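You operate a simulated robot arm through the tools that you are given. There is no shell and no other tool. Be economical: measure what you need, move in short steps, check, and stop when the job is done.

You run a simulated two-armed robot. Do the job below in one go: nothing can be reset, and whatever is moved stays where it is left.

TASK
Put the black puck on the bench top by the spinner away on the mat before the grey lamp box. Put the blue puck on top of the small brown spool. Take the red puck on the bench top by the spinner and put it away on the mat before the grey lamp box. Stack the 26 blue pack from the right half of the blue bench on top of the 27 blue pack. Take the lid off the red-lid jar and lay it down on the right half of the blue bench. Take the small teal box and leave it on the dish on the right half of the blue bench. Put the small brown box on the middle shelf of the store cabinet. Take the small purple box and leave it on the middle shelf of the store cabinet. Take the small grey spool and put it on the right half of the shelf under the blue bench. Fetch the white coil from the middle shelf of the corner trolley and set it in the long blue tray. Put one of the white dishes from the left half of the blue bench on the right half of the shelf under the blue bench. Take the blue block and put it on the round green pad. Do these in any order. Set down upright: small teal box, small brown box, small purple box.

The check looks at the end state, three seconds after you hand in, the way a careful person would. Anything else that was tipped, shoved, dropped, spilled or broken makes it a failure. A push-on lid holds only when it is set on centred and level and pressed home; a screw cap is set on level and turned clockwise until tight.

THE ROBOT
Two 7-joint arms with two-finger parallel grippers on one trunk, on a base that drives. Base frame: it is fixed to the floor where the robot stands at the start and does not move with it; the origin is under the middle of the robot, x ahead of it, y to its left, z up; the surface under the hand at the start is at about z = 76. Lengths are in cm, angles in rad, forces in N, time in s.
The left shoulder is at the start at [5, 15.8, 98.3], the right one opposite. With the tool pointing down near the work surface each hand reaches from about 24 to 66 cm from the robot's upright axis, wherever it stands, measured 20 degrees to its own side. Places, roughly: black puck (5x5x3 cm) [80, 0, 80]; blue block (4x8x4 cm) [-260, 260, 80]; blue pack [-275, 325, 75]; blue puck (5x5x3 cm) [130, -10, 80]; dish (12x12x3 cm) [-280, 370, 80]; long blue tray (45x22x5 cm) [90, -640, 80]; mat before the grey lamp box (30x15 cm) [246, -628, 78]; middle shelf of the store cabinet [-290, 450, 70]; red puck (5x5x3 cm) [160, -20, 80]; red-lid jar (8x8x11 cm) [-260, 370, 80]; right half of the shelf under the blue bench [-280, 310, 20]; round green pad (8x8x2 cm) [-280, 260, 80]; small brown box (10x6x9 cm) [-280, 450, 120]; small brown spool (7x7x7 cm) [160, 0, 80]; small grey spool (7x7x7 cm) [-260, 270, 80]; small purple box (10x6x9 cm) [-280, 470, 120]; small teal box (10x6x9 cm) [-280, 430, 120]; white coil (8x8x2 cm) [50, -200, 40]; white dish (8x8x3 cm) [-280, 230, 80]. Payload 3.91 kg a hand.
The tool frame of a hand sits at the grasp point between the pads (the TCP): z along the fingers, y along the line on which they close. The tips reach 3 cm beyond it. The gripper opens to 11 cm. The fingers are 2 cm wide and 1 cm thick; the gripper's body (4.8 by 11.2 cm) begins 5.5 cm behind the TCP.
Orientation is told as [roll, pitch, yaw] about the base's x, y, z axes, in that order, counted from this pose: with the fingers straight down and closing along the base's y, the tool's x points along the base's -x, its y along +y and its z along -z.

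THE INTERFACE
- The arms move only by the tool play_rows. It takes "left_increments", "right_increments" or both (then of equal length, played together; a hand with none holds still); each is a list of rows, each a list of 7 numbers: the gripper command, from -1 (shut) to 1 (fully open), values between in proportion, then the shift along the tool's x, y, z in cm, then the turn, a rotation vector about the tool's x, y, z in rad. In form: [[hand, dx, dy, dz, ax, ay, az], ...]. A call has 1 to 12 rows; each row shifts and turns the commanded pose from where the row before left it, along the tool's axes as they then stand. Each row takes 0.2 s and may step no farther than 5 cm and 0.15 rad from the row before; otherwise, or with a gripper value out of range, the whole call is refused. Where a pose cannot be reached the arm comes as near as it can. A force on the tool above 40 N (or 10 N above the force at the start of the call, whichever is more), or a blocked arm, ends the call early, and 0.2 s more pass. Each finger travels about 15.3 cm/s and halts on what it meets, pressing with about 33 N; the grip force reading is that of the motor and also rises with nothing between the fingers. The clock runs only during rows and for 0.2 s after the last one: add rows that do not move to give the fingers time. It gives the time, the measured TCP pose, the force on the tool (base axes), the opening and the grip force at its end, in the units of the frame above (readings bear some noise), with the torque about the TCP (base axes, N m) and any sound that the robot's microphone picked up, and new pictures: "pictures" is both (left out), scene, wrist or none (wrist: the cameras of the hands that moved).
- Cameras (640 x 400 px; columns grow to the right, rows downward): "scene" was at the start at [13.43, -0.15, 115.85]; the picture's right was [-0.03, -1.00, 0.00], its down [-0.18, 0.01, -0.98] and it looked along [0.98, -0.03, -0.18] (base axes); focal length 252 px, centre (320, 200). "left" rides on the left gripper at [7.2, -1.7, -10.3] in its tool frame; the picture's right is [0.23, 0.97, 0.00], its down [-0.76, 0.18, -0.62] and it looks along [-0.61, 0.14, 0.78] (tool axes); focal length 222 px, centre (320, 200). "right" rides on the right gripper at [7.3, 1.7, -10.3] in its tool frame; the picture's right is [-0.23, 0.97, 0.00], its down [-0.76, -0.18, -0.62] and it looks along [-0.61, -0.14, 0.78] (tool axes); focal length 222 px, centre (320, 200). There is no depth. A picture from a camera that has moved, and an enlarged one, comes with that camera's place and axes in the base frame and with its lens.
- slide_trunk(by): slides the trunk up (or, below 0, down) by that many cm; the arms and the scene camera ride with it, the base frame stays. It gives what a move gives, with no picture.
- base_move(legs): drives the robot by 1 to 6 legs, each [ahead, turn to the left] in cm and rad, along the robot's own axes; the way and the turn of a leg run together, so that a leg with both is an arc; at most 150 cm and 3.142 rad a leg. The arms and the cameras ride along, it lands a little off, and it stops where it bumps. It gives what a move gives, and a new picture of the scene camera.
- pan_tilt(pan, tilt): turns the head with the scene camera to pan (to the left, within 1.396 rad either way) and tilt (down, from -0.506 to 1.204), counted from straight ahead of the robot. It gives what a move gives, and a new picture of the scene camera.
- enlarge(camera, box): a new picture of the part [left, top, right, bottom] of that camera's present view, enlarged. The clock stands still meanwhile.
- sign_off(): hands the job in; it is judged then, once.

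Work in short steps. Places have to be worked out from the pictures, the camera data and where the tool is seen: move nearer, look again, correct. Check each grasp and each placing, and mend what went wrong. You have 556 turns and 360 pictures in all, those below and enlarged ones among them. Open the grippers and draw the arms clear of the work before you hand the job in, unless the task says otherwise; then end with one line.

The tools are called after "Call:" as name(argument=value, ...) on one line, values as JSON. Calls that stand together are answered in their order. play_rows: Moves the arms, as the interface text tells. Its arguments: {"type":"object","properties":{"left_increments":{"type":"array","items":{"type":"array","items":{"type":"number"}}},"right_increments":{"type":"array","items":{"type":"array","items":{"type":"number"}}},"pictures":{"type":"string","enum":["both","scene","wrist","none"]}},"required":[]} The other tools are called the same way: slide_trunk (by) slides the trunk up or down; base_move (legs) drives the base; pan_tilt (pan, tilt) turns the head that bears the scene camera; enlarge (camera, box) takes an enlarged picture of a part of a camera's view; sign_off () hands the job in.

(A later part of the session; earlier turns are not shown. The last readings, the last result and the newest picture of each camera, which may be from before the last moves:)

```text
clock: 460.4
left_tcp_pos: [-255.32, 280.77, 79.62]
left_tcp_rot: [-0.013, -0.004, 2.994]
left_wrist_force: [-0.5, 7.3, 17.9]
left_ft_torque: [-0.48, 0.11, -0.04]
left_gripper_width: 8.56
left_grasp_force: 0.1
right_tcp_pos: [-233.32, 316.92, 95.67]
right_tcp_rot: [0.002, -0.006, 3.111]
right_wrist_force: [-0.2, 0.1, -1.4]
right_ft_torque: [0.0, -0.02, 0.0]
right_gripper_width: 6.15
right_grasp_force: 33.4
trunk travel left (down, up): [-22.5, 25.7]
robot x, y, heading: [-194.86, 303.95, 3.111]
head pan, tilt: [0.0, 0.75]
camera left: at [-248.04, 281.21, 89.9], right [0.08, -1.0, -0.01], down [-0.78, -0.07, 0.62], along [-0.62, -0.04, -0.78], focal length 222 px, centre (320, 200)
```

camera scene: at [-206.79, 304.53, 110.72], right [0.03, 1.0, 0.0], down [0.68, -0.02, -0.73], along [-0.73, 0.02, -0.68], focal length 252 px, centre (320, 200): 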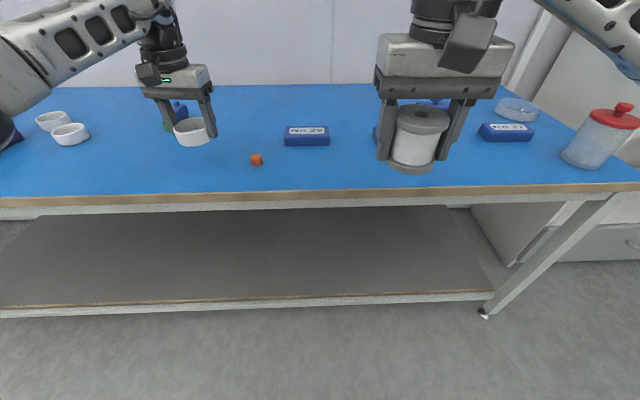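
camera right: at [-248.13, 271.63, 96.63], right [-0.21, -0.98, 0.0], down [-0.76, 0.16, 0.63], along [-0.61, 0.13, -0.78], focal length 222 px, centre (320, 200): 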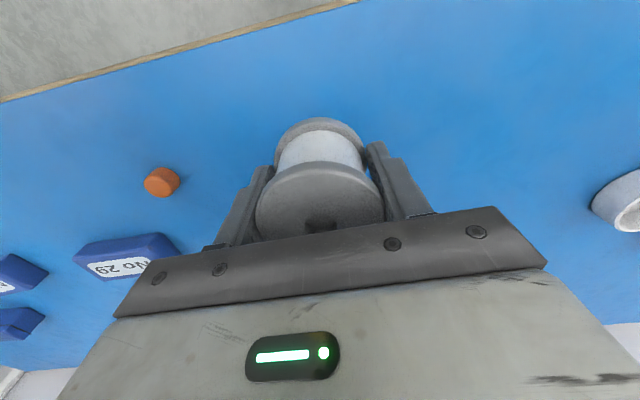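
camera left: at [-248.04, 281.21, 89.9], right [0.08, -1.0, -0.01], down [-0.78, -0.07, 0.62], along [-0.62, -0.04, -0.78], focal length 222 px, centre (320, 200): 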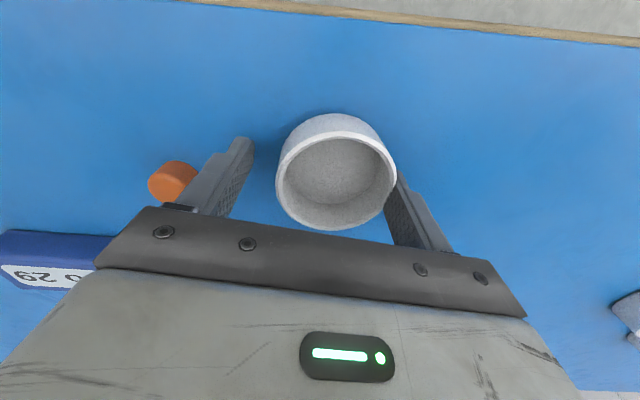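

Dish now at (−255.2,279.8): centred in x, 0.9 cm off in y. I raise 3 mm, shift, and regrip.

Call:
play_rows(left_increments=[[0.62, 0, 0, -0.4, 0, 0, 0], [0.62, 0.1, 0.85, 0, 0, 0, 0], [0.62, 0, 0, 0, 0, 0, 0]], pictures="wrist")

```text
clock: 461.2
left_tcp_pos: [-255.39, 279.64, 79.56]
left_tcp_rot: [-0.01, 0.002, 2.999]
left_wrist_force: [0.2, 0.6, -0.4]
left_ft_torque: [0.0, 0.0, -0.03]
left_gripper_width: 8.91
left_grasp_force: 0.0
right_tcp_pos: [-233.59, 316.74, 95.63]
right_tcp_rot: [0.0, -0.003, 3.112]
right_wrist_force: [0.0, 0.0, -1.2]
right_ft_torque: [0.01, 0.01, -0.01]
right_gripper_width: 6.15
right_grasp_force: 32.7
trunk travel left (down, up): [-22.5, 25.7]
robot x, y, heading: [-194.45, 304.02, 3.108]
head pan, tilt: [0.0, 0.75]
camera left: at [-248.23, 280.05, 89.94], right [0.09, -1.0, -0.01], down [-0.78, -0.07, 0.62], along [-0.62, -0.04, -0.78], focal length 222 px, centre (320, 200)
```

left: 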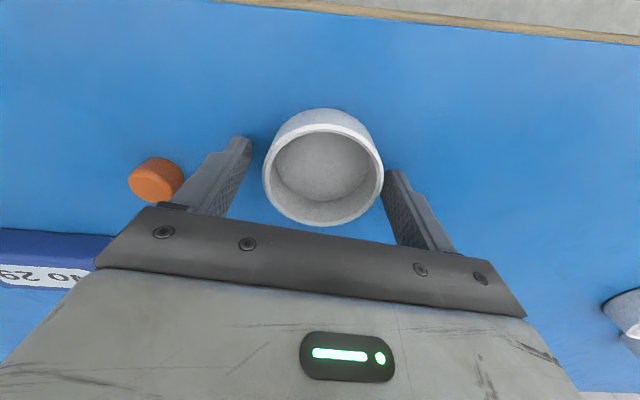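

By comparison with earlier centred grasps, the dish is ~0.5 cm nearer the robot; I shift +0.5 and close.

Call:
play_rows(left_increments=[[0.62, 0.55, 0, 0, 0, 0, 0], [0.62, 0, 0, 0, 0, 0, 0], [0.1, 0, 0, 0, 0, 0, 0], [0.1, 0, 0, 0, 0, 0, 0], [0.1, 0, 0, 0, 0, 0, 0]], pictures="wrist")

```text
clock: 462.4
left_tcp_pos: [-254.82, 279.67, 79.77]
left_tcp_rot: [-0.012, 0.0, 2.997]
left_wrist_force: [-0.4, 1.3, -0.6]
left_ft_torque: [0.05, -0.04, -0.02]
left_gripper_width: 6.81
left_grasp_force: 32.9
right_tcp_pos: [-233.49, 316.71, 95.71]
right_tcp_rot: [0.0, -0.004, 3.112]
right_wrist_force: [0.8, -0.2, -0.9]
right_ft_torque: [0.0, 0.01, 0.0]
right_gripper_width: 6.13
right_grasp_force: 32.9
trunk travel left (down, up): [-22.5, 25.7]
robot x, y, heading: [-194.59, 303.85, 3.109]
head pan, tilt: [0.0, 0.75]
camera left: at [-247.62, 280.02, 89.97], right [0.08, -1.0, -0.01], down [-0.78, -0.07, 0.62], along [-0.62, -0.04, -0.78], focal length 222 px, centre (320, 200)
```

left: 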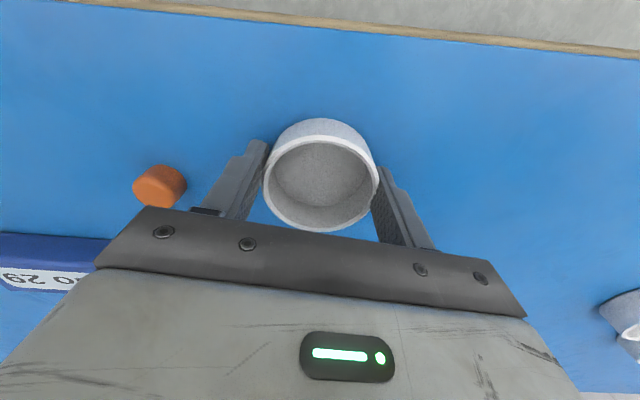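

Same width while centred, so 6.8 cm is simply its size at this grip. I lift and set both hands at ~49 cm ahead, side by side.

Call:
play_rows(left_increments=[[0.1, 0, 0, -3, 0, 0, 0], [0.1, 0, 0, -4.5, 0, 0, 0], [0.1, 0, 0, -4.5, 0, 0, 0], [0.1, 0, 0, -4.2, 0, 0, 0], [0.1, 1.85, -2.96, 0, 0, 0, 0], [0.1, 1.85, -2.96, 0, 0, 0, 0], [0.1, 1.85, -2.96, 0, 0, 0, 0], [0.1, 1.85, -2.96, 0, 0, 0, 0], [0.1, 1.85, -2.96, 0, 0, 0, 0]], right_increments=[[-0.3, 0, 0, 0, 0, 0, 0], [-0.3, 0, 0, 0, 0, 0, 0], [-0.3, 0, 0, 0, 0, 0, 0], [-0.3, 0, 0, 0, 0, 0, 0], [-0.3, -2, 0.2, 0, 0, 0, 0], [-0.3, -2, 0.2, 0, 0, 0, 0], [-0.3, -2, 0.2, 0, 0, 0, 0], [-0.3, -2, 0.2, 0, 0, 0, 0], [-0.3, -2, 0.2, 0, 0, 0, 0]], pictures="none")

Call:
base_move(legs=[[-12, 0]])

Call:
slide_trunk(by=-22.4)

```text
clock: 464.4
left_tcp_pos: [-243.35, 293.07, 96.11]
left_tcp_rot: [-0.012, 0.001, 2.998]
left_wrist_force: [-0.2, -0.2, -1.0]
left_ft_torque: [0.0, -0.02, 0.01]
left_gripper_width: 6.79
left_grasp_force: 33.0
right_tcp_pos: [-243.55, 316.24, 95.69]
right_tcp_rot: [-0.001, -0.004, 3.112]
right_wrist_force: [-0.4, -0.5, -0.9]
right_ft_torque: [0.0, 0.01, 0.01]
right_gripper_width: 6.15
right_grasp_force: 32.6
trunk travel left (down, up): [-22.5, 25.7]
robot x, y, heading: [-194.79, 304.21, 3.107]
head pan, tilt: [0.0, 0.75]
```

```text
clock: 465.6
left_tcp_pos: [-231.46, 292.67, 96.23]
left_tcp_rot: [-0.012, -0.001, 2.995]
left_wrist_force: [0.1, -0.2, -1.5]
left_ft_torque: [-0.01, -0.01, 0.02]
left_gripper_width: 6.78
left_grasp_force: 32.5
right_tcp_pos: [-231.74, 315.69, 95.71]
right_tcp_rot: [-0.001, -0.004, 3.11]
right_wrist_force: [-0.3, 0.5, -1.4]
right_ft_torque: [0.03, 0.0, 0.0]
right_gripper_width: 6.14
right_grasp_force: 33.7
trunk travel left (down, up): [-22.5, 25.7]
robot x, y, heading: [-182.8, 303.59, 3.106]
head pan, tilt: [0.0, 0.75]
camera scene: at [-194.89, 304.15, 110.72], right [0.03, 1.0, 0.0], down [0.68, -0.02, -0.73], along [-0.73, 0.03, -0.68], focal length 252 px, centre (320, 200)
```

scene: 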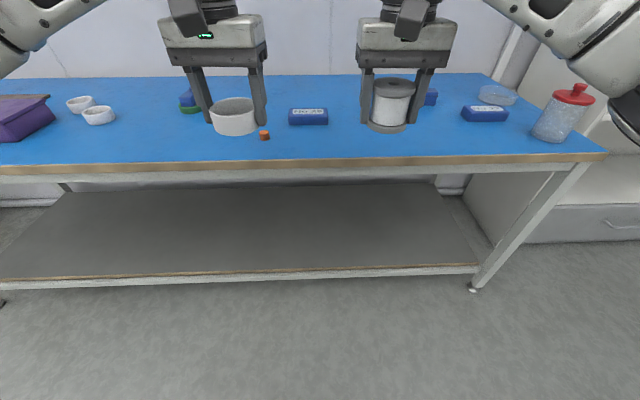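

```text
clock: 468.0
left_tcp_pos: [-231.31, 292.77, 73.77]
left_tcp_rot: [-0.012, 0.001, 2.996]
left_wrist_force: [-0.3, 0.5, -0.8]
left_ft_torque: [-0.01, -0.02, -0.01]
left_gripper_width: 6.76
left_grasp_force: 32.7
right_tcp_pos: [-231.72, 315.71, 73.35]
right_tcp_rot: [0.001, -0.002, 3.11]
right_wrist_force: [-0.5, -0.2, -1.4]
right_ft_torque: [0.0, -0.01, -0.02]
right_gripper_width: 6.13
right_grasp_force: 32.4
trunk travel left (down, up): [-0.1, 48.1]
robot x, y, heading: [-182.52, 303.56, 3.106]
head pan, tilt: [0.0, 0.75]
```

Now lower both hands to z≈31 in front of the bench.

Call:
play_rows(left_increments=[[0.1, 0, 0, 4.75, 0, 0, 0], [0.1, 0, 0, 4.75, 0, 0, 0], [0.1, 0, 0, 4.75, 0, 0, 0], [0.1, 0, 0, 4.75, 0, 0, 0], [0.1, 0, 0, 4.75, 0, 0, 0], [0.1, 0, 0, 4.75, 0, 0, 0], [0.1, 0, 0, 4.75, 0, 0, 0], [0.1, 0, 0, 4.75, 0, 0, 0], [0.1, 0, 0, 4.75, 0, 0, 0]], right_increments=[[-0.3, 0, 0, 4.7, 0, 0, 0], [-0.3, 0, 0, 4.7, 0, 0, 0], [-0.3, 0, 0, 4.7, 0, 0, 0], [-0.3, 0, 0, 4.7, 0, 0, 0], [-0.3, 0, 0, 4.7, 0, 0, 0], [-0.3, 0, 0, 4.7, 0, 0, 0], [-0.3, 0, 0, 4.7, 0, 0, 0], [-0.3, 0, 0, 4.7, 0, 0, 0], [-0.3, 0, 0, 4.7, 0, 0, 0]], pictures="scene")

```text
clock: 470.0
left_tcp_pos: [-231.4, 293.21, 31.07]
left_tcp_rot: [-0.012, -0.002, 2.996]
left_wrist_force: [-0.9, 0.2, -0.6]
left_ft_torque: [-0.01, 0.0, 0.02]
left_gripper_width: 6.78
left_grasp_force: 32.7
right_tcp_pos: [-231.87, 315.78, 31.23]
right_tcp_rot: [-0.001, -0.005, 3.113]
right_wrist_force: [0.3, 0.0, -0.5]
right_ft_torque: [-0.02, 0.01, 0.02]
right_gripper_width: 6.14
right_grasp_force: 33.6
trunk travel left (down, up): [-0.1, 48.1]
robot x, y, heading: [-182.96, 303.86, 3.105]
head pan, tilt: [0.0, 0.75]
camera scene: at [-194.89, 304.15, 88.33], right [0.03, 1.0, 0.0], down [0.68, -0.02, -0.73], along [-0.73, 0.03, -0.68], focal length 252 px, centre (320, 200)
```

scene: 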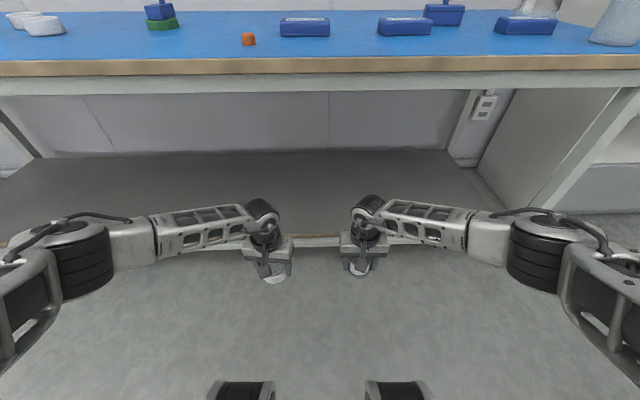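

Both arms are low and symmetric, well below the bench frame (z≈68) and above the shelf (z≈19.5). I drive forward 28 cm.

Call:
base_move(legs=[[28, 0]])

Call:
enlarge(camera="left", box=[0, 0, 640, 400])

```text
clock: 471.9
left_tcp_pos: [-259.34, 294.19, 31.17]
left_tcp_rot: [-0.012, 0.001, 2.995]
left_wrist_force: [0.0, -0.6, -1.3]
left_ft_torque: [-0.02, -0.01, 0.0]
left_gripper_width: 6.8
left_grasp_force: 33.1
right_tcp_pos: [-259.64, 316.77, 31.29]
right_tcp_rot: [0.001, -0.003, 3.11]
right_wrist_force: [0.9, 0.7, -0.9]
right_ft_torque: [0.0, -0.01, -0.02]
right_gripper_width: 6.13
right_grasp_force: 33.5
trunk travel left (down, up): [-0.1, 48.1]
robot x, y, heading: [-210.55, 304.36, 3.104]
head pan, tilt: [0.0, 0.75]
camera scene: at [-222.75, 305.14, 88.32], right [0.04, 1.0, 0.0], down [0.68, -0.02, -0.73], along [-0.73, 0.03, -0.68], focal length 252 px, centre (320, 200)
```

scene: 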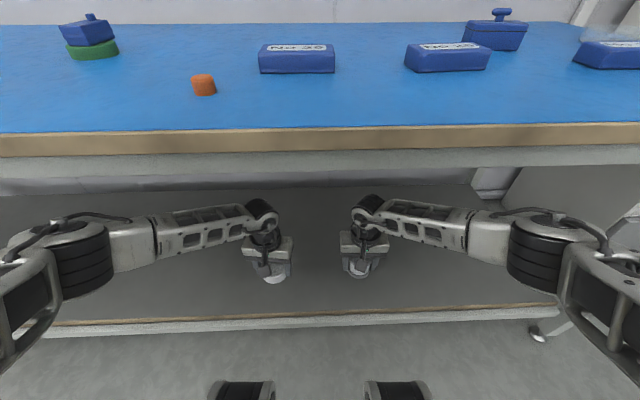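

```text
1.00 times, centred on (320, 200) of left (not enlarged: the box is as wide or as high as the picture)
camera zoom: at [-252.12, 294.56, 41.44], right [0.08, -1.0, -0.01], down [-0.78, -0.07, 0.62], along [-0.62, -0.04, -0.78], focal length 222 px, centre (320, 200)
```

zoom: 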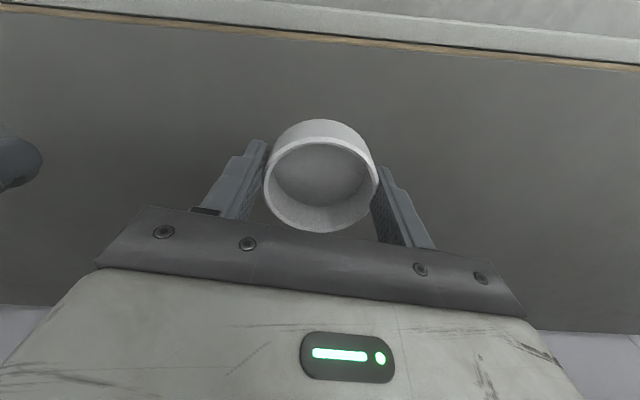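

Shelf edge is at x≈−253. I move both hands 3 cm further in and lower to z≈24.6.

Call:
play_rows(left_increments=[[0.1, -1.5, 0, 0, 0, 0, 0], [0.1, -1.5, 0, 0, 0, 0, 0], [0.1, 0, 0, 3.5, 0, 0, 0], [0.1, 0, 0, 3.1, 0, 0, 0], [0.1, 0, 0, 0.3, 0, 0, 0], [0.1, 0, 0, 0.3, 0, 0, 0], [0.1, 0, 0, 0.2, 0, 0, 0], [0.1, 0, 0, 0, 0, 0, 0]], right_increments=[[-0.3, -1.5, 0, 0, 0, 0, 0], [-0.3, -1.5, 0, 0, 0, 0, 0], [-0.3, 0, 0, 3.5, 0, 0, 0], [-0.3, 0, 0, 3.1, 0, 0, 0], [-0.3, 0, 0, 0.3, 0, 0, 0], [-0.3, 0, 0, 0.3, 0, 0, 0], [-0.3, 0, 0, 0.2, 0, 0, 0], [-0.3, 0, 0, 0, 0, 0, 0]], pictures="scene")

```text
clock: 473.8
left_tcp_pos: [-262.3, 294.73, 23.65]
left_tcp_rot: [-0.012, 0.001, 2.995]
left_wrist_force: [0.0, 0.1, -2.0]
left_ft_torque: [-0.02, -0.01, -0.01]
left_gripper_width: 6.77
left_grasp_force: 33.3
right_tcp_pos: [-262.62, 316.7, 24.23]
right_tcp_rot: [0.001, -0.003, 3.111]
right_wrist_force: [-0.9, -0.3, -1.4]
right_ft_torque: [-0.03, 0.0, -0.01]
right_gripper_width: 6.15
right_grasp_force: 33.0
right hand out of reach, approached as far as the arm can: row 6
trunk travel left (down, up): [-0.1, 48.1]
robot x, y, heading: [-210.41, 304.65, 3.113]
head pan, tilt: [0.0, 0.75]
camera scene: at [-222.76, 305.14, 88.32], right [0.04, 1.0, 0.0], down [0.68, -0.02, -0.73], along [-0.73, 0.03, -0.68], focal length 252 px, centre (320, 200)
```

scene: 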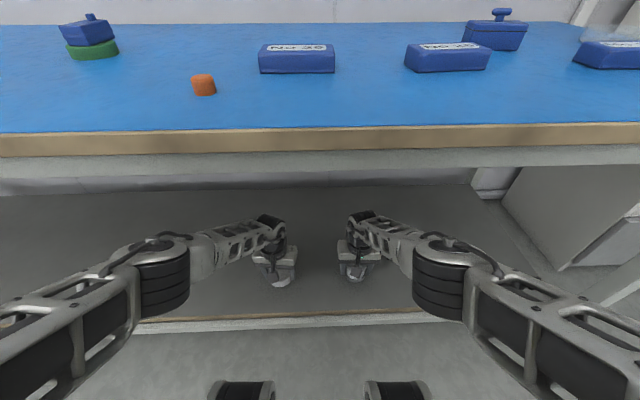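

At the reach limit; I draw both hands back 2 cm and lower in small steps.

Call:
play_rows(left_increments=[[0.1, 2, 0, 0, 0, 0, 0], [0.1, 0, 0, 0.2, 0, 0, 0], [0.1, 0, 0, 0.2, 0, 0, 0], [0.1, 0, 0, 0.2, 0, 0, 0], [0.1, 0, 0, 0, 0, 0, 0]], right_increments=[[-0.3, 2, 0, 0, 0, 0, 0], [-0.3, 0, 0, 0.4, 0, 0, 0], [-0.3, 0, 0, 0.2, 0, 0, 0], [-0.3, 0, 0, 0.2, 0, 0, 0], [-0.3, 0, 0, 0, 0, 0, 0]], pictures="none")

```text
clock: 474.9
left_tcp_pos: [-260.36, 294.19, 23.11]
left_tcp_rot: [-0.012, 0.001, 2.995]
left_wrist_force: [0.7, 0.5, -1.1]
left_ft_torque: [0.0, 0.01, -0.04]
left_gripper_width: 6.77
left_grasp_force: 33.1
right_tcp_pos: [-260.58, 316.63, 23.52]
right_tcp_rot: [0.001, -0.003, 3.11]
right_wrist_force: [-0.7, 0.2, -1.2]
right_ft_torque: [-0.03, -0.04, -0.02]
right_gripper_width: 6.11
right_grasp_force: 33.0
trunk travel left (down, up): [-0.1, 48.1]
robot x, y, heading: [-210.39, 304.43, 3.109]
head pan, tilt: [0.0, 0.75]
```

Call:
play_rows(left_increments=[[0.1, 0, 0, 0.2, 0, 0, 0], [0.1, 0, 0, 0.2, 0, 0, 0], [0.1, 0, 0, 0.2, 0, 0, 0], [0.1, 0, 0, 0, 0, 0, 0]], right_increments=[[-0.3, 0, 0, 0.2, 0, 0, 0], [-0.3, 0, 0, 0.2, 0, 0, 0], [-0.3, 0, 0, 0.2, 0, 0, 0], [-0.3, 0, 0, 0, 0, 0, 0]], pictures="none")

```text
clock: 475.9
left_tcp_pos: [-260.3, 294.43, 22.54]
left_tcp_rot: [-0.013, -0.001, 2.995]
left_wrist_force: [0.9, 0.4, -2.0]
left_ft_torque: [0.01, -0.04, 0.03]
left_gripper_width: 6.78
left_grasp_force: 32.9
right_tcp_pos: [-260.53, 316.64, 22.74]
right_tcp_rot: [-0.001, -0.004, 3.111]
right_wrist_force: [0.5, 0.7, -1.9]
right_ft_torque: [0.02, 0.0, 0.01]
right_gripper_width: 6.12
right_grasp_force: 33.0
trunk travel left (down, up): [-0.1, 48.1]
robot x, y, heading: [-210.67, 304.53, 3.107]
head pan, tilt: [0.0, 0.75]
```

No contact yet; continue lowering in small steps.

Call:
play_rows(left_increments=[[0.1, 0, 0, 0.2, 0, 0, 0], [0.1, 0, 0, 0.2, 0, 0, 0], [0.1, 0, 0, 0.2, 0, 0, 0], [0.1, 0, 0, 0.2, 0, 0, 0], [0.1, 0, 0, 0, 0, 0, 0]], right_increments=[[-0.3, 0, 0, 0.2, 0, 0, 0], [-0.3, 0, 0, 0.2, 0, 0, 0], [-0.3, 0, 0, 0.2, 0, 0, 0], [-0.3, 0, 0, 0.2, 0, 0, 0], [-0.3, 0, 0, 0, 0, 0, 0]], pictures="wrist")

```text
clock: 477.1
left_tcp_pos: [-260.27, 294.33, 21.82]
left_tcp_rot: [-0.012, 0.001, 2.994]
left_wrist_force: [-0.8, 0.7, -0.9]
left_ft_torque: [0.02, 0.01, -0.01]
left_gripper_width: 6.78
left_grasp_force: 33.2
right_tcp_pos: [-260.5, 316.69, 21.94]
right_tcp_rot: [-0.001, -0.003, 3.109]
right_wrist_force: [-0.6, -0.2, -1.0]
right_ft_torque: [-0.05, 0.02, -0.02]
right_gripper_width: 6.15
right_grasp_force: 32.9
trunk travel left (down, up): [-0.1, 48.1]
robot x, y, heading: [-210.88, 304.56, 3.106]
head pan, tilt: [0.0, 0.75]
camera right: at [-253.34, 314.78, 32.26], right [-0.26, -0.97, 0.0], down [-0.75, 0.2, 0.63], along [-0.6, 0.16, -0.78], focal length 222 px, centre (320, 200)
camera left: at [-253.07, 294.74, 32.05], right [0.08, -1.0, -0.01], down [-0.78, -0.07, 0.62], along [-0.62, -0.04, -0.78], focal length 222 px, centre (320, 200)
```

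right: 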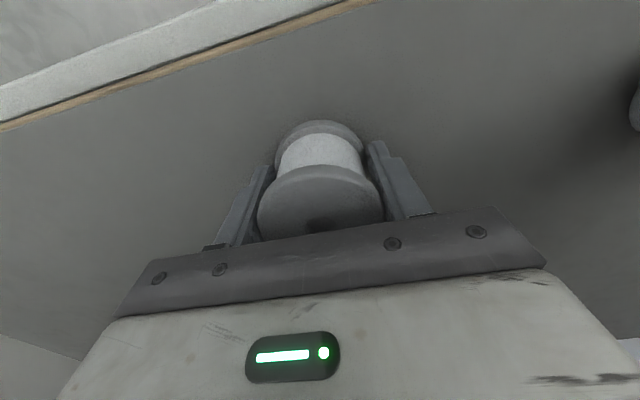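
left: 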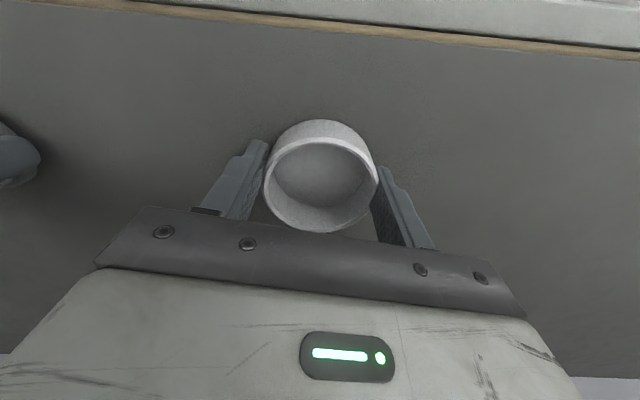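

No contact yet; triangulation suggests the shelf nearer z≈17. Continue lowering.

Call:
play_rows(left_increments=[[0.1, 0, 0, 0.3, 0, 0, 0], [0.1, 0, 0, 0.2, 0, 0, 0], [0.1, 0, 0, 0.2, 0, 0, 0], [0.1, 0, 0, 0.2, 0, 0, 0], [0.1, 0, 0, 0.2, 0, 0, 0], [0.1, 0, 0, 0, 0, 0, 0]], right_increments=[[-0.3, 0, 0, 0.3, 0, 0, 0], [-0.3, 0, 0, 0.2, 0, 0, 0], [-0.3, 0, 0, 0.2, 0, 0, 0], [-0.3, 0, 0, 0.2, 0, 0, 0], [-0.3, 0, 0, 0.2, 0, 0, 0], [-0.3, 0, 0, 0, 0, 0, 0]], pictures="none")

```text
clock: 477.9
left_tcp_pos: [-260.67, 294.54, 21.63]
left_tcp_rot: [-0.01, -0.002, 2.998]
left_wrist_force: [4.9, -1.9, 20.6]
left_ft_torque: [-0.62, 0.06, 0.18]
left_gripper_width: 6.8
left_grasp_force: 33.6
right_tcp_pos: [-260.45, 316.67, 21.61]
right_tcp_rot: [0.0, -0.004, 3.113]
right_wrist_force: [-0.2, 0.2, -2.1]
right_ft_torque: [-0.01, 0.01, -0.03]
right_gripper_width: 6.13
right_grasp_force: 33.2
trunk travel left (down, up): [-0.1, 48.1]
robot x, y, heading: [-210.13, 304.44, 3.104]
head pan, tilt: [0.0, 0.75]
stopped in row 3 (left hand): the force on the tool passed its limit at 45 N (the readings are from after the stop); the commanded pose is now the measured one
```

The dish touched (shelf z≈18). I ease the dish and lower the spool the last few millimetres.

Call:
play_rows(left_increments=[[0.1, 0, 0, -0.1, 0, 0, 0], [0.35, 0, 0, 0, 0, 0, 0], [0.62, 0, 0, 0, 0, 0, 0], [0.62, 0, 0, 0, 0, 0, 0], [0.62, 0, 0, 0, 0, 0, 0]], right_increments=[[-0.3, 0, 0, 0.1, 0, 0, 0], [-0.3, 0, 0, 0.1, 0, 0, 0], [-0.3, 0, 0, 0.1, 0, 0, 0], [-0.3, 0, 0, 0.1, 0, 0, 0], [-0.3, 0, 0, 0, 0, 0, 0]], pictures="none")

```text
clock: 479.1
left_tcp_pos: [-260.59, 294.41, 21.62]
left_tcp_rot: [-0.01, -0.001, 2.996]
left_wrist_force: [-1.3, 4.7, 18.9]
left_ft_torque: [-0.61, 0.3, -0.16]
left_gripper_width: 8.72
left_grasp_force: 0.1
right_tcp_pos: [-260.44, 316.65, 21.29]
right_tcp_rot: [0.001, -0.004, 3.112]
right_wrist_force: [0.2, 0.4, -1.5]
right_ft_torque: [0.02, 0.0, 0.01]
right_gripper_width: 6.15
right_grasp_force: 33.3
trunk travel left (down, up): [-0.1, 48.1]
robot x, y, heading: [-210.75, 304.54, 3.108]
head pan, tilt: [0.0, 0.75]
```

The left fingers themselves rest on the shelf now, so the dish is down. I lift the left hand clear and lower the spool further.

Call:
play_rows(left_increments=[[0.62, 0, 0, -0.5, 0, 0, 0], [0.62, 0, 0, -1.5, 0, 0, 0], [0.62, 0, 0, -3, 0, 0, 0], [0.62, 0, 0, -3, 0, 0, 0], [0.62, 0, 0, 0, 0, 0, 0]], right_increments=[[-0.3, 0, 0, 0.1, 0, 0, 0], [-0.3, 0, 0, 0.1, 0, 0, 0], [-0.3, 0, 0, 0.1, 0, 0, 0], [-0.3, 0, 0, 0.1, 0, 0, 0], [-0.3, 0, 0, 0, 0, 0, 0]], pictures="wrist")

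```text
clock: 480.3
left_tcp_pos: [-260.29, 294.46, 29.66]
left_tcp_rot: [-0.013, -0.002, 2.997]
left_wrist_force: [0.5, -0.2, 0.3]
left_ft_torque: [0.0, 0.02, 0.03]
left_gripper_width: 8.87
left_grasp_force: 0.0
right_tcp_pos: [-260.45, 316.75, 21.29]
right_tcp_rot: [0.002, -0.008, 3.112]
right_wrist_force: [-2.9, -1.5, 26.7]
right_ft_torque: [0.08, -0.43, 0.02]
right_gripper_width: 6.13
right_grasp_force: 33.0
right hand out of reach, approached as far as the arm can: row 1
trunk travel left (down, up): [-0.1, 48.1]
robot x, y, heading: [-210.36, 304.77, 3.113]
head pan, tilt: [0.0, 0.75]
camera right: at [-253.19, 314.75, 31.55], right [-0.26, -0.97, 0.0], down [-0.75, 0.2, 0.63], along [-0.61, 0.16, -0.78], focal length 222 px, centre (320, 200)
camera left: at [-253.15, 294.81, 39.97], right [0.08, -1.0, -0.01], down [-0.78, -0.07, 0.62], along [-0.62, -0.04, -0.78], focal length 222 px, centre (320, 200)
```

right: 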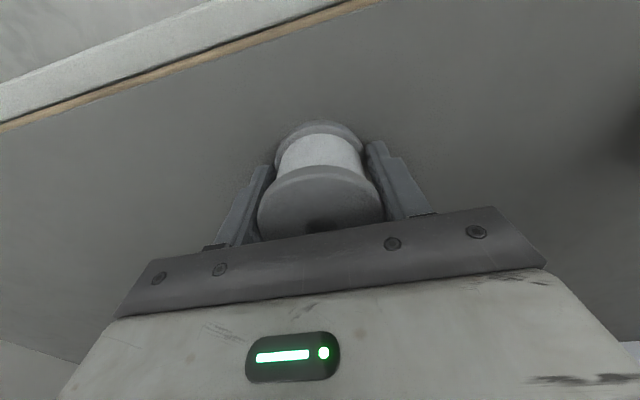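
left: 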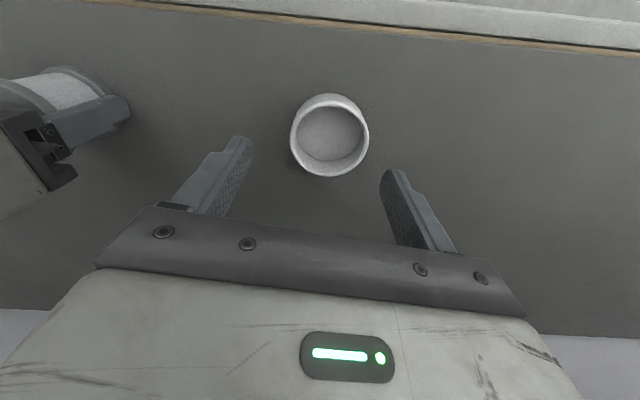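

Dish stands on the shelf; the spool has contact (27 N). Release the spool and lift the right hand.

Call:
play_rows(right_increments=[[-0.3, 0, 0, -0.2, 0, 0, 0], [0.2, 0, 0, 0, 0, 0, 0], [0.5, 0, 0, 0, 0, 0, 0], [0.5, 0, 0, 0, 0, 0, 0], [0.5, 0, 0, -1, 0, 0, 0], [0.5, 0, 0, -4, 0, 0, 0], [0.5, 0, 0, -4, 0, 0, 0]], left_increments=[[0.62, 0, 0, 0, 0, 0, 0], [0.62, 0, 0, 0, 0, 0, 0], [0.62, 0, 0, 0, 0, 0, 0], [0.62, 0, 0, 0, 0, 0, 0], [0.62, 0, 0, 0, 0, 0, 0], [0.62, 0, 0, 0, 0, 0, 0], [0.62, 0, 0, -1, 0, 0, 0]], pictures="wrist")

```text
clock: 481.9
left_tcp_pos: [-260.49, 294.46, 30.58]
left_tcp_rot: [-0.013, 0.002, 2.994]
left_wrist_force: [0.3, 0.5, -0.1]
left_ft_torque: [-0.03, -0.01, 0.01]
left_gripper_width: 8.91
left_grasp_force: 0.0
right_tcp_pos: [-260.4, 316.76, 29.53]
right_tcp_rot: [-0.002, -0.001, 3.105]
right_wrist_force: [0.0, 0.2, 1.0]
right_ft_torque: [-0.01, -0.02, 0.0]
right_gripper_width: 8.25
right_grasp_force: 0.0
right hand out of reach, approached as far as the arm can: row 5
trunk travel left (down, up): [-0.1, 48.1]
robot x, y, heading: [-210.25, 304.86, 3.11]
head pan, tilt: [0.0, 0.75]
camera right: at [-253.35, 314.7, 39.72], right [-0.26, -0.97, 0.0], down [-0.75, 0.2, 0.63], along [-0.6, 0.17, -0.78], focal length 222 px, centre (320, 200)
camera left: at [-253.18, 294.83, 40.79], right [0.08, -1.0, -0.01], down [-0.78, -0.07, 0.62], along [-0.62, -0.04, -0.78], focal length 222 px, centre (320, 200)
```

right: 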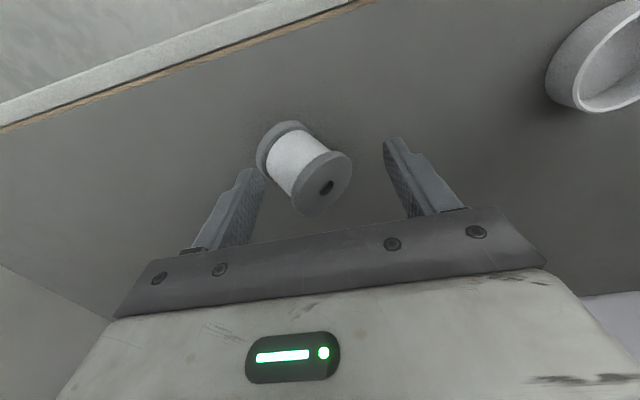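
left: 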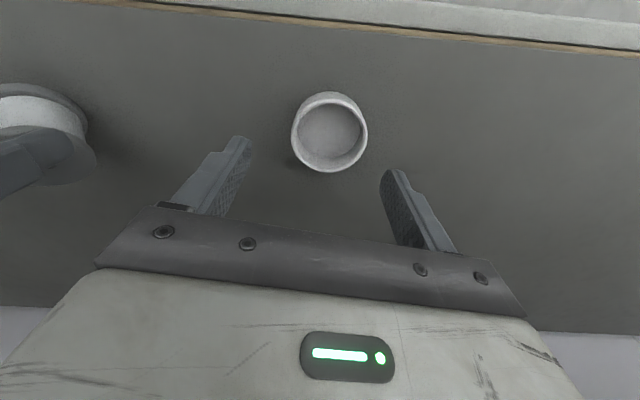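

The spool looks tilted. I check again after a moment.

Call:
play_rows(right_increments=[[0.5, 0, 0, 0, 0, 0, 0], [0.5, 0, 0, 0, 0, 0, 0], [0.5, 0, 0, 0, 0, 0, 0]], pictures="both")

```text
clock: 482.7
left_tcp_pos: [-260.41, 294.58, 30.57]
left_tcp_rot: [-0.014, 0.003, 2.997]
left_wrist_force: [0.9, -0.1, -0.6]
left_ft_torque: [-0.03, 0.02, 0.0]
left_gripper_width: 8.89
left_grasp_force: 0.1
right_tcp_pos: [-260.42, 316.66, 29.46]
right_tcp_rot: [0.001, -0.004, 3.11]
right_wrist_force: [-0.4, -0.1, 0.5]
right_ft_torque: [0.03, -0.05, 0.01]
right_gripper_width: 8.25
right_grasp_force: 0.1
trunk travel left (down, up): [-0.1, 48.1]
robot x, y, heading: [-210.63, 304.39, 3.106]
head pan, tilt: [0.0, 0.75]
camera scene: at [-222.73, 305.12, 88.32], right [0.04, 1.0, 0.0], down [0.68, -0.02, -0.73], along [-0.73, 0.03, -0.68], focal length 252 px, centre (320, 200)
camera right: at [-253.36, 314.61, 39.79], right [-0.26, -0.97, 0.0], down [-0.75, 0.2, 0.63], along [-0.6, 0.16, -0.78], focal length 222 px, centre (320, 200)
```

scene: 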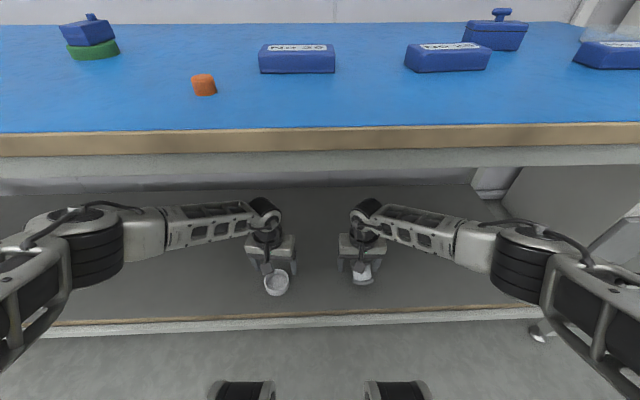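
right: 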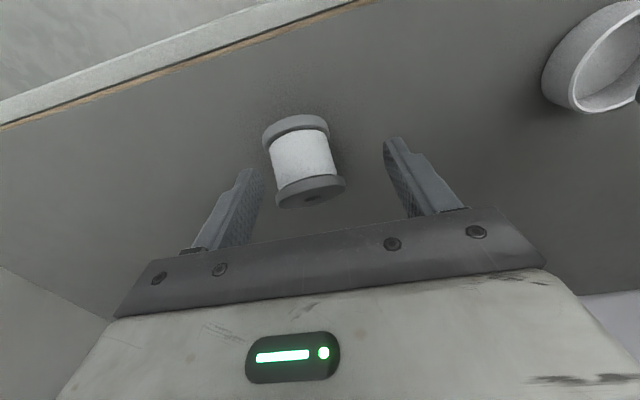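

The spool tipped over and lies on its side at about (−262.5,318.5). I will stand it up: grip it with the hand pitched −1.0, rotate upright, press down and release. First I pitch the hand above it.

Call:
play_rows(right_increments=[[0.5, 2, -1.8, -2, 0, 0, 0.063], [0.5, 0, 0, 0, 0, -0.14, 0], [0.5, 0, 0, 0, 0, -0.14, 0], [0.5, 0, 0, 0, 0, -0.14, 0], [0.5, 0, 0, 0, 0, -0.14, 0], [0.5, 0, 0, 0, 0, -0.14, 0], [0.5, 0, 0, 0, 0, -0.15, 0], [0.5, 0, 0, 0, 0, -0.15, 0]], pictures="both")

```text
clock: 484.5
left_tcp_pos: [-260.28, 294.37, 31.74]
left_tcp_rot: [-0.001, -0.018, 2.998]
left_wrist_force: [-0.3, 0.7, 0.2]
left_ft_torque: [-0.03, -0.04, 0.01]
left_gripper_width: 8.93
left_grasp_force: 0.0
right_tcp_pos: [-260.59, 315.63, 35.15]
right_tcp_rot: [-0.007, -1.012, 3.002]
right_wrist_force: [0.0, 0.9, -0.9]
right_ft_torque: [0.04, -0.01, -0.02]
right_gripper_width: 8.24
right_grasp_force: 0.0
right hand out of reach, approached as far as the arm can: row 7, 8
trunk travel left (down, up): [-0.1, 48.1]
robot x, y, heading: [-210.37, 304.47, 3.09]
head pan, tilt: [0.0, 0.75]
camera scene: at [-221.28, 306.04, 88.66], right [0.05, 1.0, -0.01], down [0.67, -0.04, -0.74], along [-0.74, 0.03, -0.67], focal length 252 px, centre (320, 200)
camera right: at [-248.42, 311.95, 34.47], right [-0.26, -0.95, 0.19], down [0.15, 0.15, 0.98], along [-0.95, 0.28, 0.1], focal length 222 px, centre (320, 200)
```

scene: 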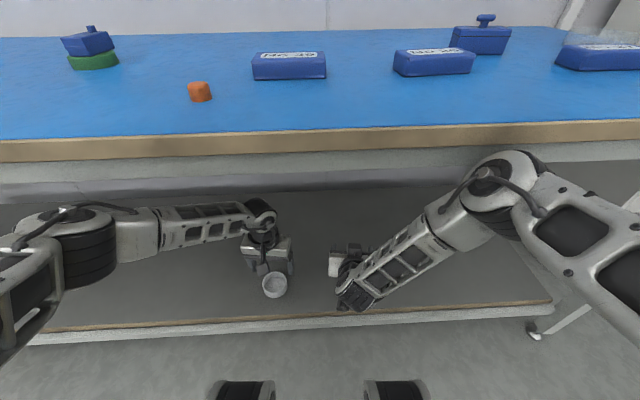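
right: 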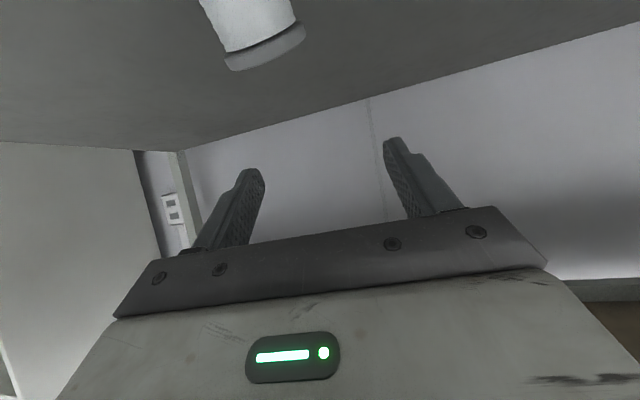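

The elbow swung up against the bench front. I undo this rotation immediately.

Call:
play_rows(right_increments=[[0.5, 0, 0, 0, 0, 0.15, 0], [0.5, 0, 0, 0, 0, 0.15, 0], [0.5, 0, 0, 0, 0, 0.14, 0], [0.5, 0, 0, 0, 0, 0.14, 0], [0.5, 0, 0, 0, 0, 0.14, 0]], pictures="scene")

```text
clock: 485.9
left_tcp_pos: [-259.27, 294.5, 31.09]
left_tcp_rot: [-0.012, -0.006, 2.996]
left_wrist_force: [-0.1, 0.6, 0.2]
left_ft_torque: [0.0, 0.01, 0.0]
left_gripper_width: 8.89
left_grasp_force: 0.0
right_tcp_pos: [-254.78, 312.48, 30.89]
right_tcp_rot: [-0.003, -0.196, 3.078]
right_wrist_force: [0.2, -0.5, 1.3]
right_ft_torque: [0.0, -0.01, -0.01]
right_gripper_width: 8.25
right_grasp_force: 0.0
trunk travel left (down, up): [-0.1, 48.1]
robot x, y, heading: [-209.25, 304.61, 3.108]
head pan, tilt: [0.0, 0.75]
stopped in row 5 (right hand): the arm was blocked; the commanded pose is now the measured one
camera scene: at [-221.05, 304.97, 88.71], right [0.04, 1.0, 0.0], down [0.68, -0.02, -0.74], along [-0.74, 0.03, -0.68], focal length 252 px, centre (320, 200)
```

scene: 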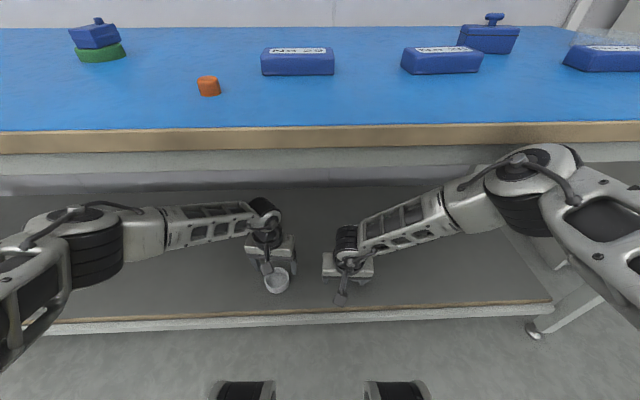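

Still jammed by the elbow; I back the base straight out (both hands are above the objects on the shelf).

Call:
base_move(legs=[[-12, 0]])

```text
clock: 487.1
left_tcp_pos: [-247.47, 294.21, 30.52]
left_tcp_rot: [-0.011, 0.002, 2.995]
left_wrist_force: [0.2, -0.5, 0.2]
left_ft_torque: [-0.01, 0.02, 0.02]
left_gripper_width: 8.9
left_grasp_force: 0.0
right_tcp_pos: [-243.17, 312.31, 30.4]
right_tcp_rot: [-0.002, -0.19, 3.073]
right_wrist_force: [0.0, 0.8, -0.2]
right_ft_torque: [0.0, 0.02, -0.03]
right_gripper_width: 8.26
right_grasp_force: 0.1
trunk travel left (down, up): [-0.1, 48.1]
robot x, y, heading: [-197.79, 303.98, 3.103]
head pan, tilt: [0.0, 0.75]
camera scene: at [-209.83, 304.7, 88.32], right [0.04, 1.0, 0.0], down [0.68, -0.03, -0.73], along [-0.73, 0.03, -0.68], focal length 252 px, centre (320, 200)
```

scene: 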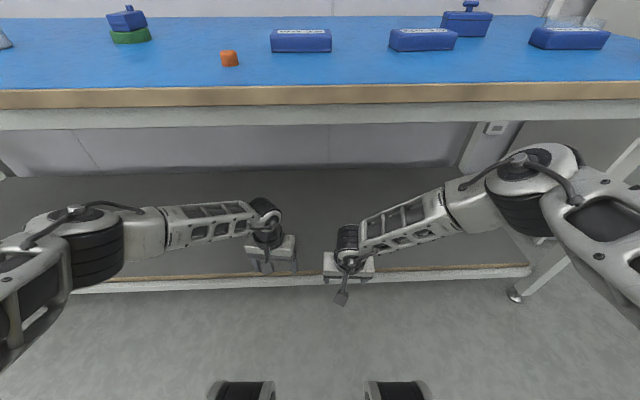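

Call:
base_move(legs=[[-22, 0]])

```text
clock: 488.8
left_tcp_pos: [-225.02, 293.09, 30.55]
left_tcp_rot: [-0.011, 0.0, 3.001]
left_wrist_force: [-1.7, 0.0, 0.2]
left_ft_torque: [-0.01, -0.02, -0.01]
left_gripper_width: 8.89
left_grasp_force: 0.0
right_tcp_pos: [-220.73, 311.2, 30.4]
right_tcp_rot: [-0.003, -0.189, 3.08]
right_wrist_force: [-0.4, -0.4, 0.5]
right_ft_torque: [0.02, 0.01, 0.01]
right_gripper_width: 8.27
right_grasp_force: 0.1
trunk travel left (down, up): [-0.1, 48.1]
robot x, y, heading: [-175.44, 303.45, 3.113]
head pan, tilt: [0.0, 0.75]
camera scene: at [-187.44, 303.87, 88.32], right [0.03, 1.0, 0.0], down [0.68, -0.02, -0.73], along [-0.73, 0.02, -0.68], focal length 252 px, centre (320, 200)
```

scene: 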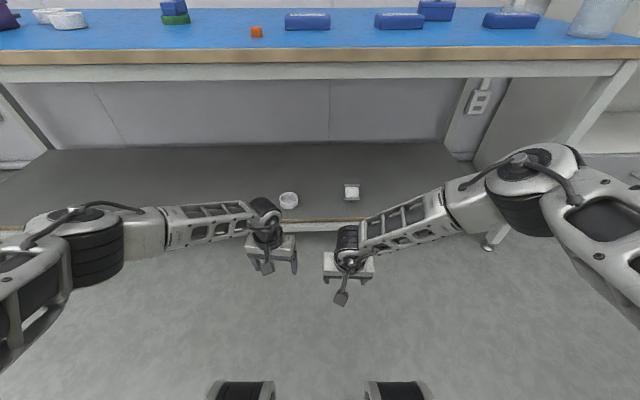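

Both the dish and the spool are on the right half of the shelf and at rest, the bench undisturbed. I raise the hands and the trunk for the next tasks.

Call:
play_rows(left_increments=[[0.6, 0, 0, -4.8, 0, 0, 0], [0.6, 0, 0, -4.8, 0, 0, 0], [0.6, 0, 0, -4.8, 0, 0, 0], [0.6, 0, 0, -4.8, 0, 0, 0], [0.6, 0, 0, -4.8, 0, 0, 0], [0.6, 0, 0, -4.8, 0, 0, 0], [0.6, 0, 0, -4.8, 0, 0, 0], [0.6, 0, 0, -4.8, 0, 0, 0], [0.6, 0, 0, -4.8, 0, 0, 0], [0.6, 2, 0, 0, 0, 0, 0.11], [0.6, 2, 0, 0, 0, 0, 0]], right_increments=[[0.6, 0, 0, -4.8, 0, 0.1, 0], [0.6, 0, 0, -4.8, 0, 0.09, 0], [0.6, 0, 0, -4.8, 0, 0, 0], [0.6, 0, 0, -4.8, 0, 0, 0], [0.6, 0, 0, -4.8, 0, 0, 0], [0.6, 0, 0, -4.8, 0, 0, 0], [0.6, 0, 0, -4.8, 0, 0, 0], [0.6, 0, 0, -4.8, 0, 0, 0], [0.6, 0, 0, -4.8, 0, 0, 0], [0.6, 0, 0, 0, 0, 0, 0], [0.6, 0, 0, 0, 0, 0, 0]], pictures="none")

Call:
slide_trunk(by=22.4)

Call:
base_move(legs=[[0, -1.1], [48, 0], [0, 1.13]])

```text
clock: 491.2
left_tcp_pos: [-221.08, 291.65, 73.66]
left_tcp_rot: [-0.014, -0.001, 2.889]
left_wrist_force: [-0.2, -0.3, -0.5]
left_ft_torque: [0.04, 0.01, 0.01]
left_gripper_width: 8.78
left_grasp_force: 0.2
right_tcp_pos: [-219.46, 311.0, 73.58]
right_tcp_rot: [-0.002, 0.0, 3.079]
right_wrist_force: [-0.3, 0.1, -0.7]
right_ft_torque: [0.02, -0.01, 0.01]
right_gripper_width: 8.8
right_grasp_force: 0.1
trunk travel left (down, up): [-0.1, 48.1]
robot x, y, heading: [-175.27, 303.42, 3.11]
head pan, tilt: [0.0, 0.75]
```

```text
clock: 493.6
left_tcp_pos: [-221.26, 291.66, 96.06]
left_tcp_rot: [-0.011, 0.0, 2.888]
left_wrist_force: [-0.5, -0.5, -0.1]
left_ft_torque: [0.03, -0.04, -0.05]
left_gripper_width: 8.82
left_grasp_force: 0.0
right_tcp_pos: [-219.52, 311.04, 96.1]
right_tcp_rot: [-0.002, 0.001, 3.078]
right_wrist_force: [-0.3, -0.5, -0.7]
right_ft_torque: [-0.02, -0.02, 0.02]
right_gripper_width: 8.8
right_grasp_force: 0.0
trunk travel left (down, up): [-22.5, 25.7]
robot x, y, heading: [-175.14, 303.34, 3.111]
head pan, tilt: [0.0, 0.75]
```

```text
clock: 502.1
left_tcp_pos: [-241.25, 338.51, 96.12]
left_tcp_rot: [-0.012, 0.001, 2.853]
left_wrist_force: [-0.2, -0.5, 0.5]
left_ft_torque: [0.03, 0.01, 0.0]
left_gripper_width: 8.79
left_grasp_force: 0.1
right_tcp_pos: [-238.81, 357.73, 96.21]
right_tcp_rot: [-0.001, 0.001, 3.043]
right_wrist_force: [-0.1, 0.1, -0.5]
right_ft_torque: [0.01, 0.03, 0.03]
right_gripper_width: 8.81
right_grasp_force: 0.1
trunk travel left (down, up): [-22.5, 25.7]
robot x, y, heading: [-195.2, 348.38, 3.073]
head pan, tilt: [0.0, 0.75]
camera scene: at [-207.09, 349.48, 110.72], right [0.07, 1.0, 0.0], down [0.68, -0.05, -0.73], along [-0.73, 0.05, -0.68], focal length 252 px, centre (320, 200)
```

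scene: 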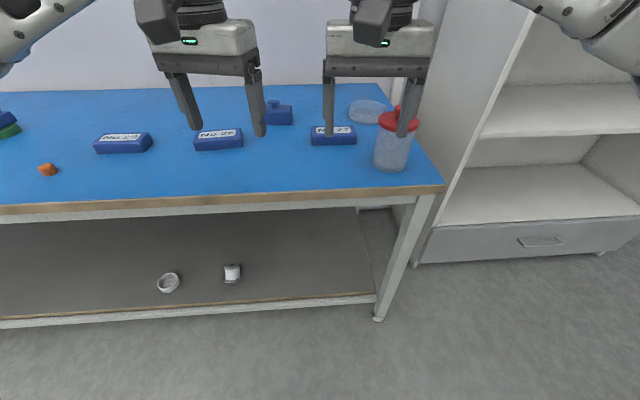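

Call:
enlarge(camera="scene", box=[70, 80, 450, 310])

```text
1.68 times, centred on (260, 195) of scene
camera zoom: at [-207.09, 349.48, 110.72], right [0.07, 1.0, 0.0], down [0.68, -0.05, -0.73], along [-0.73, 0.05, -0.68], focal length 425 px, centre (421, 208)
```

zoom: 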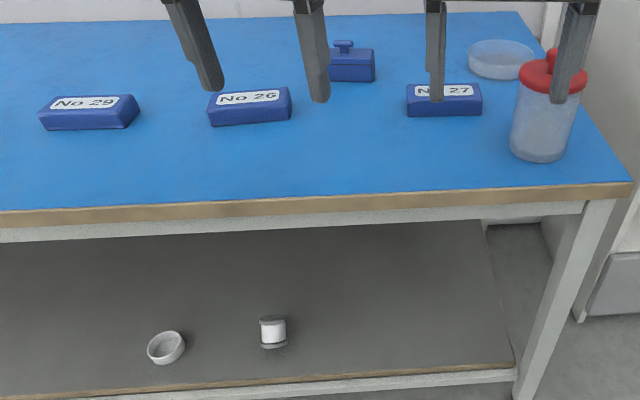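

I read No 29, No 26 (−265,328) and No 27 (−264,357); transparent dish and red-lid jar to the right. I square up and advance to x≈−214.

Call:
base_move(legs=[[0, 0.068], [19, 0]])

```text
clock: 504.1
left_tcp_pos: [-259.84, 335.35, 96.03]
left_tcp_rot: [-0.012, 0.001, 2.922]
left_wrist_force: [0.8, -0.3, 0.2]
left_ft_torque: [-0.01, -0.01, 0.01]
left_gripper_width: 8.79
left_grasp_force: 0.1
right_tcp_pos: [-258.67, 354.75, 96.19]
right_tcp_rot: [-0.003, -0.001, 3.11]
right_wrist_force: [0.4, -0.1, 0.0]
right_ft_torque: [-0.01, -0.02, 0.0]
right_gripper_width: 8.8
right_grasp_force: 0.0
trunk travel left (down, up): [-22.5, 25.7]
robot x, y, heading: [-214.28, 348.2, -3.145]
head pan, tilt: [0.0, 0.75]
camera scene: at [-226.45, 348.61, 110.72], right [0.0, 1.0, 0.0], down [0.68, 0.0, -0.73], along [-0.73, 0.0, -0.68], focal length 252 px, centre (320, 200)
```

scene: 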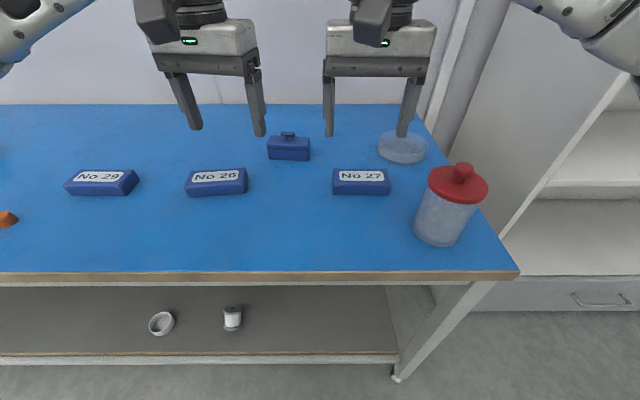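

The left hand moves over No 26 (−267,327.5) and turns 90° to close along x.

Call:
play_rows(left_increments=[[0.6, -2.65, 4.2, 0, 0, 0, 0], [0.6, -2.65, 4.2, 0, 0, 0, 0], [0.6, 0, 0, 0, 0, 0, -0.149], [0.6, 0, 0, 0, 0, 0, -0.149], [0.6, 0, 0, 0, 0, 0, -0.149], [0.6, 0, 0, 0, 0, 0, -0.149], [0.6, 0, 0, 0, 0, 0, -0.149], [0.6, 0, 0, 0, 0, 0, -0.149], [0.6, 0, 0, 0, 0, 0, -0.149], [0.6, 0, 0, 0, 0, 0, -0.149], [0.6, 0, 0, 0, 0, 0, -0.149], [0.6, 0, 0, 0, 0, 0, -0.149]], pictures="none")

Call:
play_rows(left_increments=[[0.6, 0, 0, 0, 0, 0, -0.149], [0.6, 0, 0, 0, 0, 0, -0.149], [0.6, 0, 0, 0, 0, 0, 0]], pictures="both")

```text
clock: 506.7
left_tcp_pos: [-266.81, 328.36, 95.95]
left_tcp_rot: [-0.003, 0.014, -1.868]
left_wrist_force: [-0.6, -0.4, 0.0]
left_ft_torque: [0.01, 0.04, 0.02]
left_gripper_width: 8.81
left_grasp_force: 0.1
right_tcp_pos: [-258.75, 354.73, 96.13]
right_tcp_rot: [-0.001, 0.0, 3.111]
right_wrist_force: [-0.1, -0.4, -0.6]
right_ft_torque: [0.01, 0.02, 0.0]
right_gripper_width: 8.79
right_grasp_force: 0.1
trunk travel left (down, up): [-22.5, 25.7]
robot x, y, heading: [-214.45, 348.78, -3.144]
head pan, tilt: [0.0, 0.75]
```

```text
clock: 507.5
left_tcp_pos: [-266.83, 328.32, 96.11]
left_tcp_rot: [0.002, 0.011, -1.571]
left_wrist_force: [1.1, 0.9, 0.4]
left_ft_torque: [-0.02, 0.0, -0.03]
left_gripper_width: 8.81
left_grasp_force: 0.0
right_tcp_pos: [-258.72, 354.71, 96.26]
right_tcp_rot: [-0.002, 0.0, 3.11]
right_wrist_force: [0.4, -0.6, -0.1]
right_ft_torque: [-0.01, 0.02, -0.02]
right_gripper_width: 8.79
right_grasp_force: 0.0
trunk travel left (down, up): [-22.5, 25.7]
robot x, y, heading: [-214.18, 348.75, -3.148]
head pan, tilt: [0.0, 0.75]
camera scene: at [-226.44, 348.61, 110.72], right [0.0, 1.0, 0.0], down [0.68, 0.0, -0.73], along [-0.73, 0.0, -0.68], focal length 252 px, centre (320, 200)
camera left: at [-268.72, 335.32, 106.35], right [0.97, 0.23, 0.01], down [0.18, -0.77, 0.61], along [0.14, -0.6, -0.79], focal length 222 px, centre (320, 200)
```

scene: 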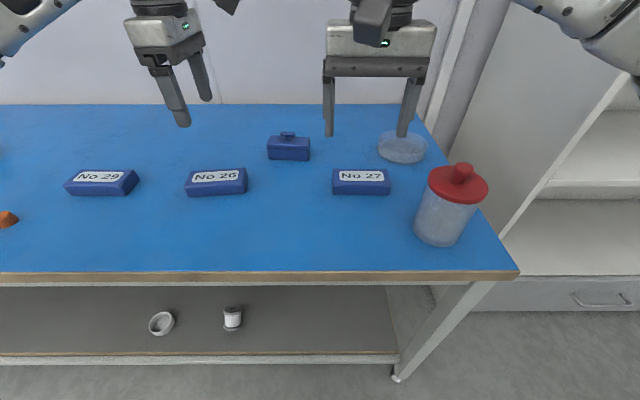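
left: 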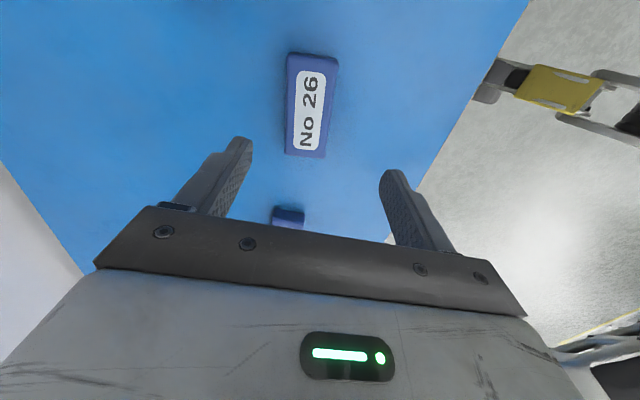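

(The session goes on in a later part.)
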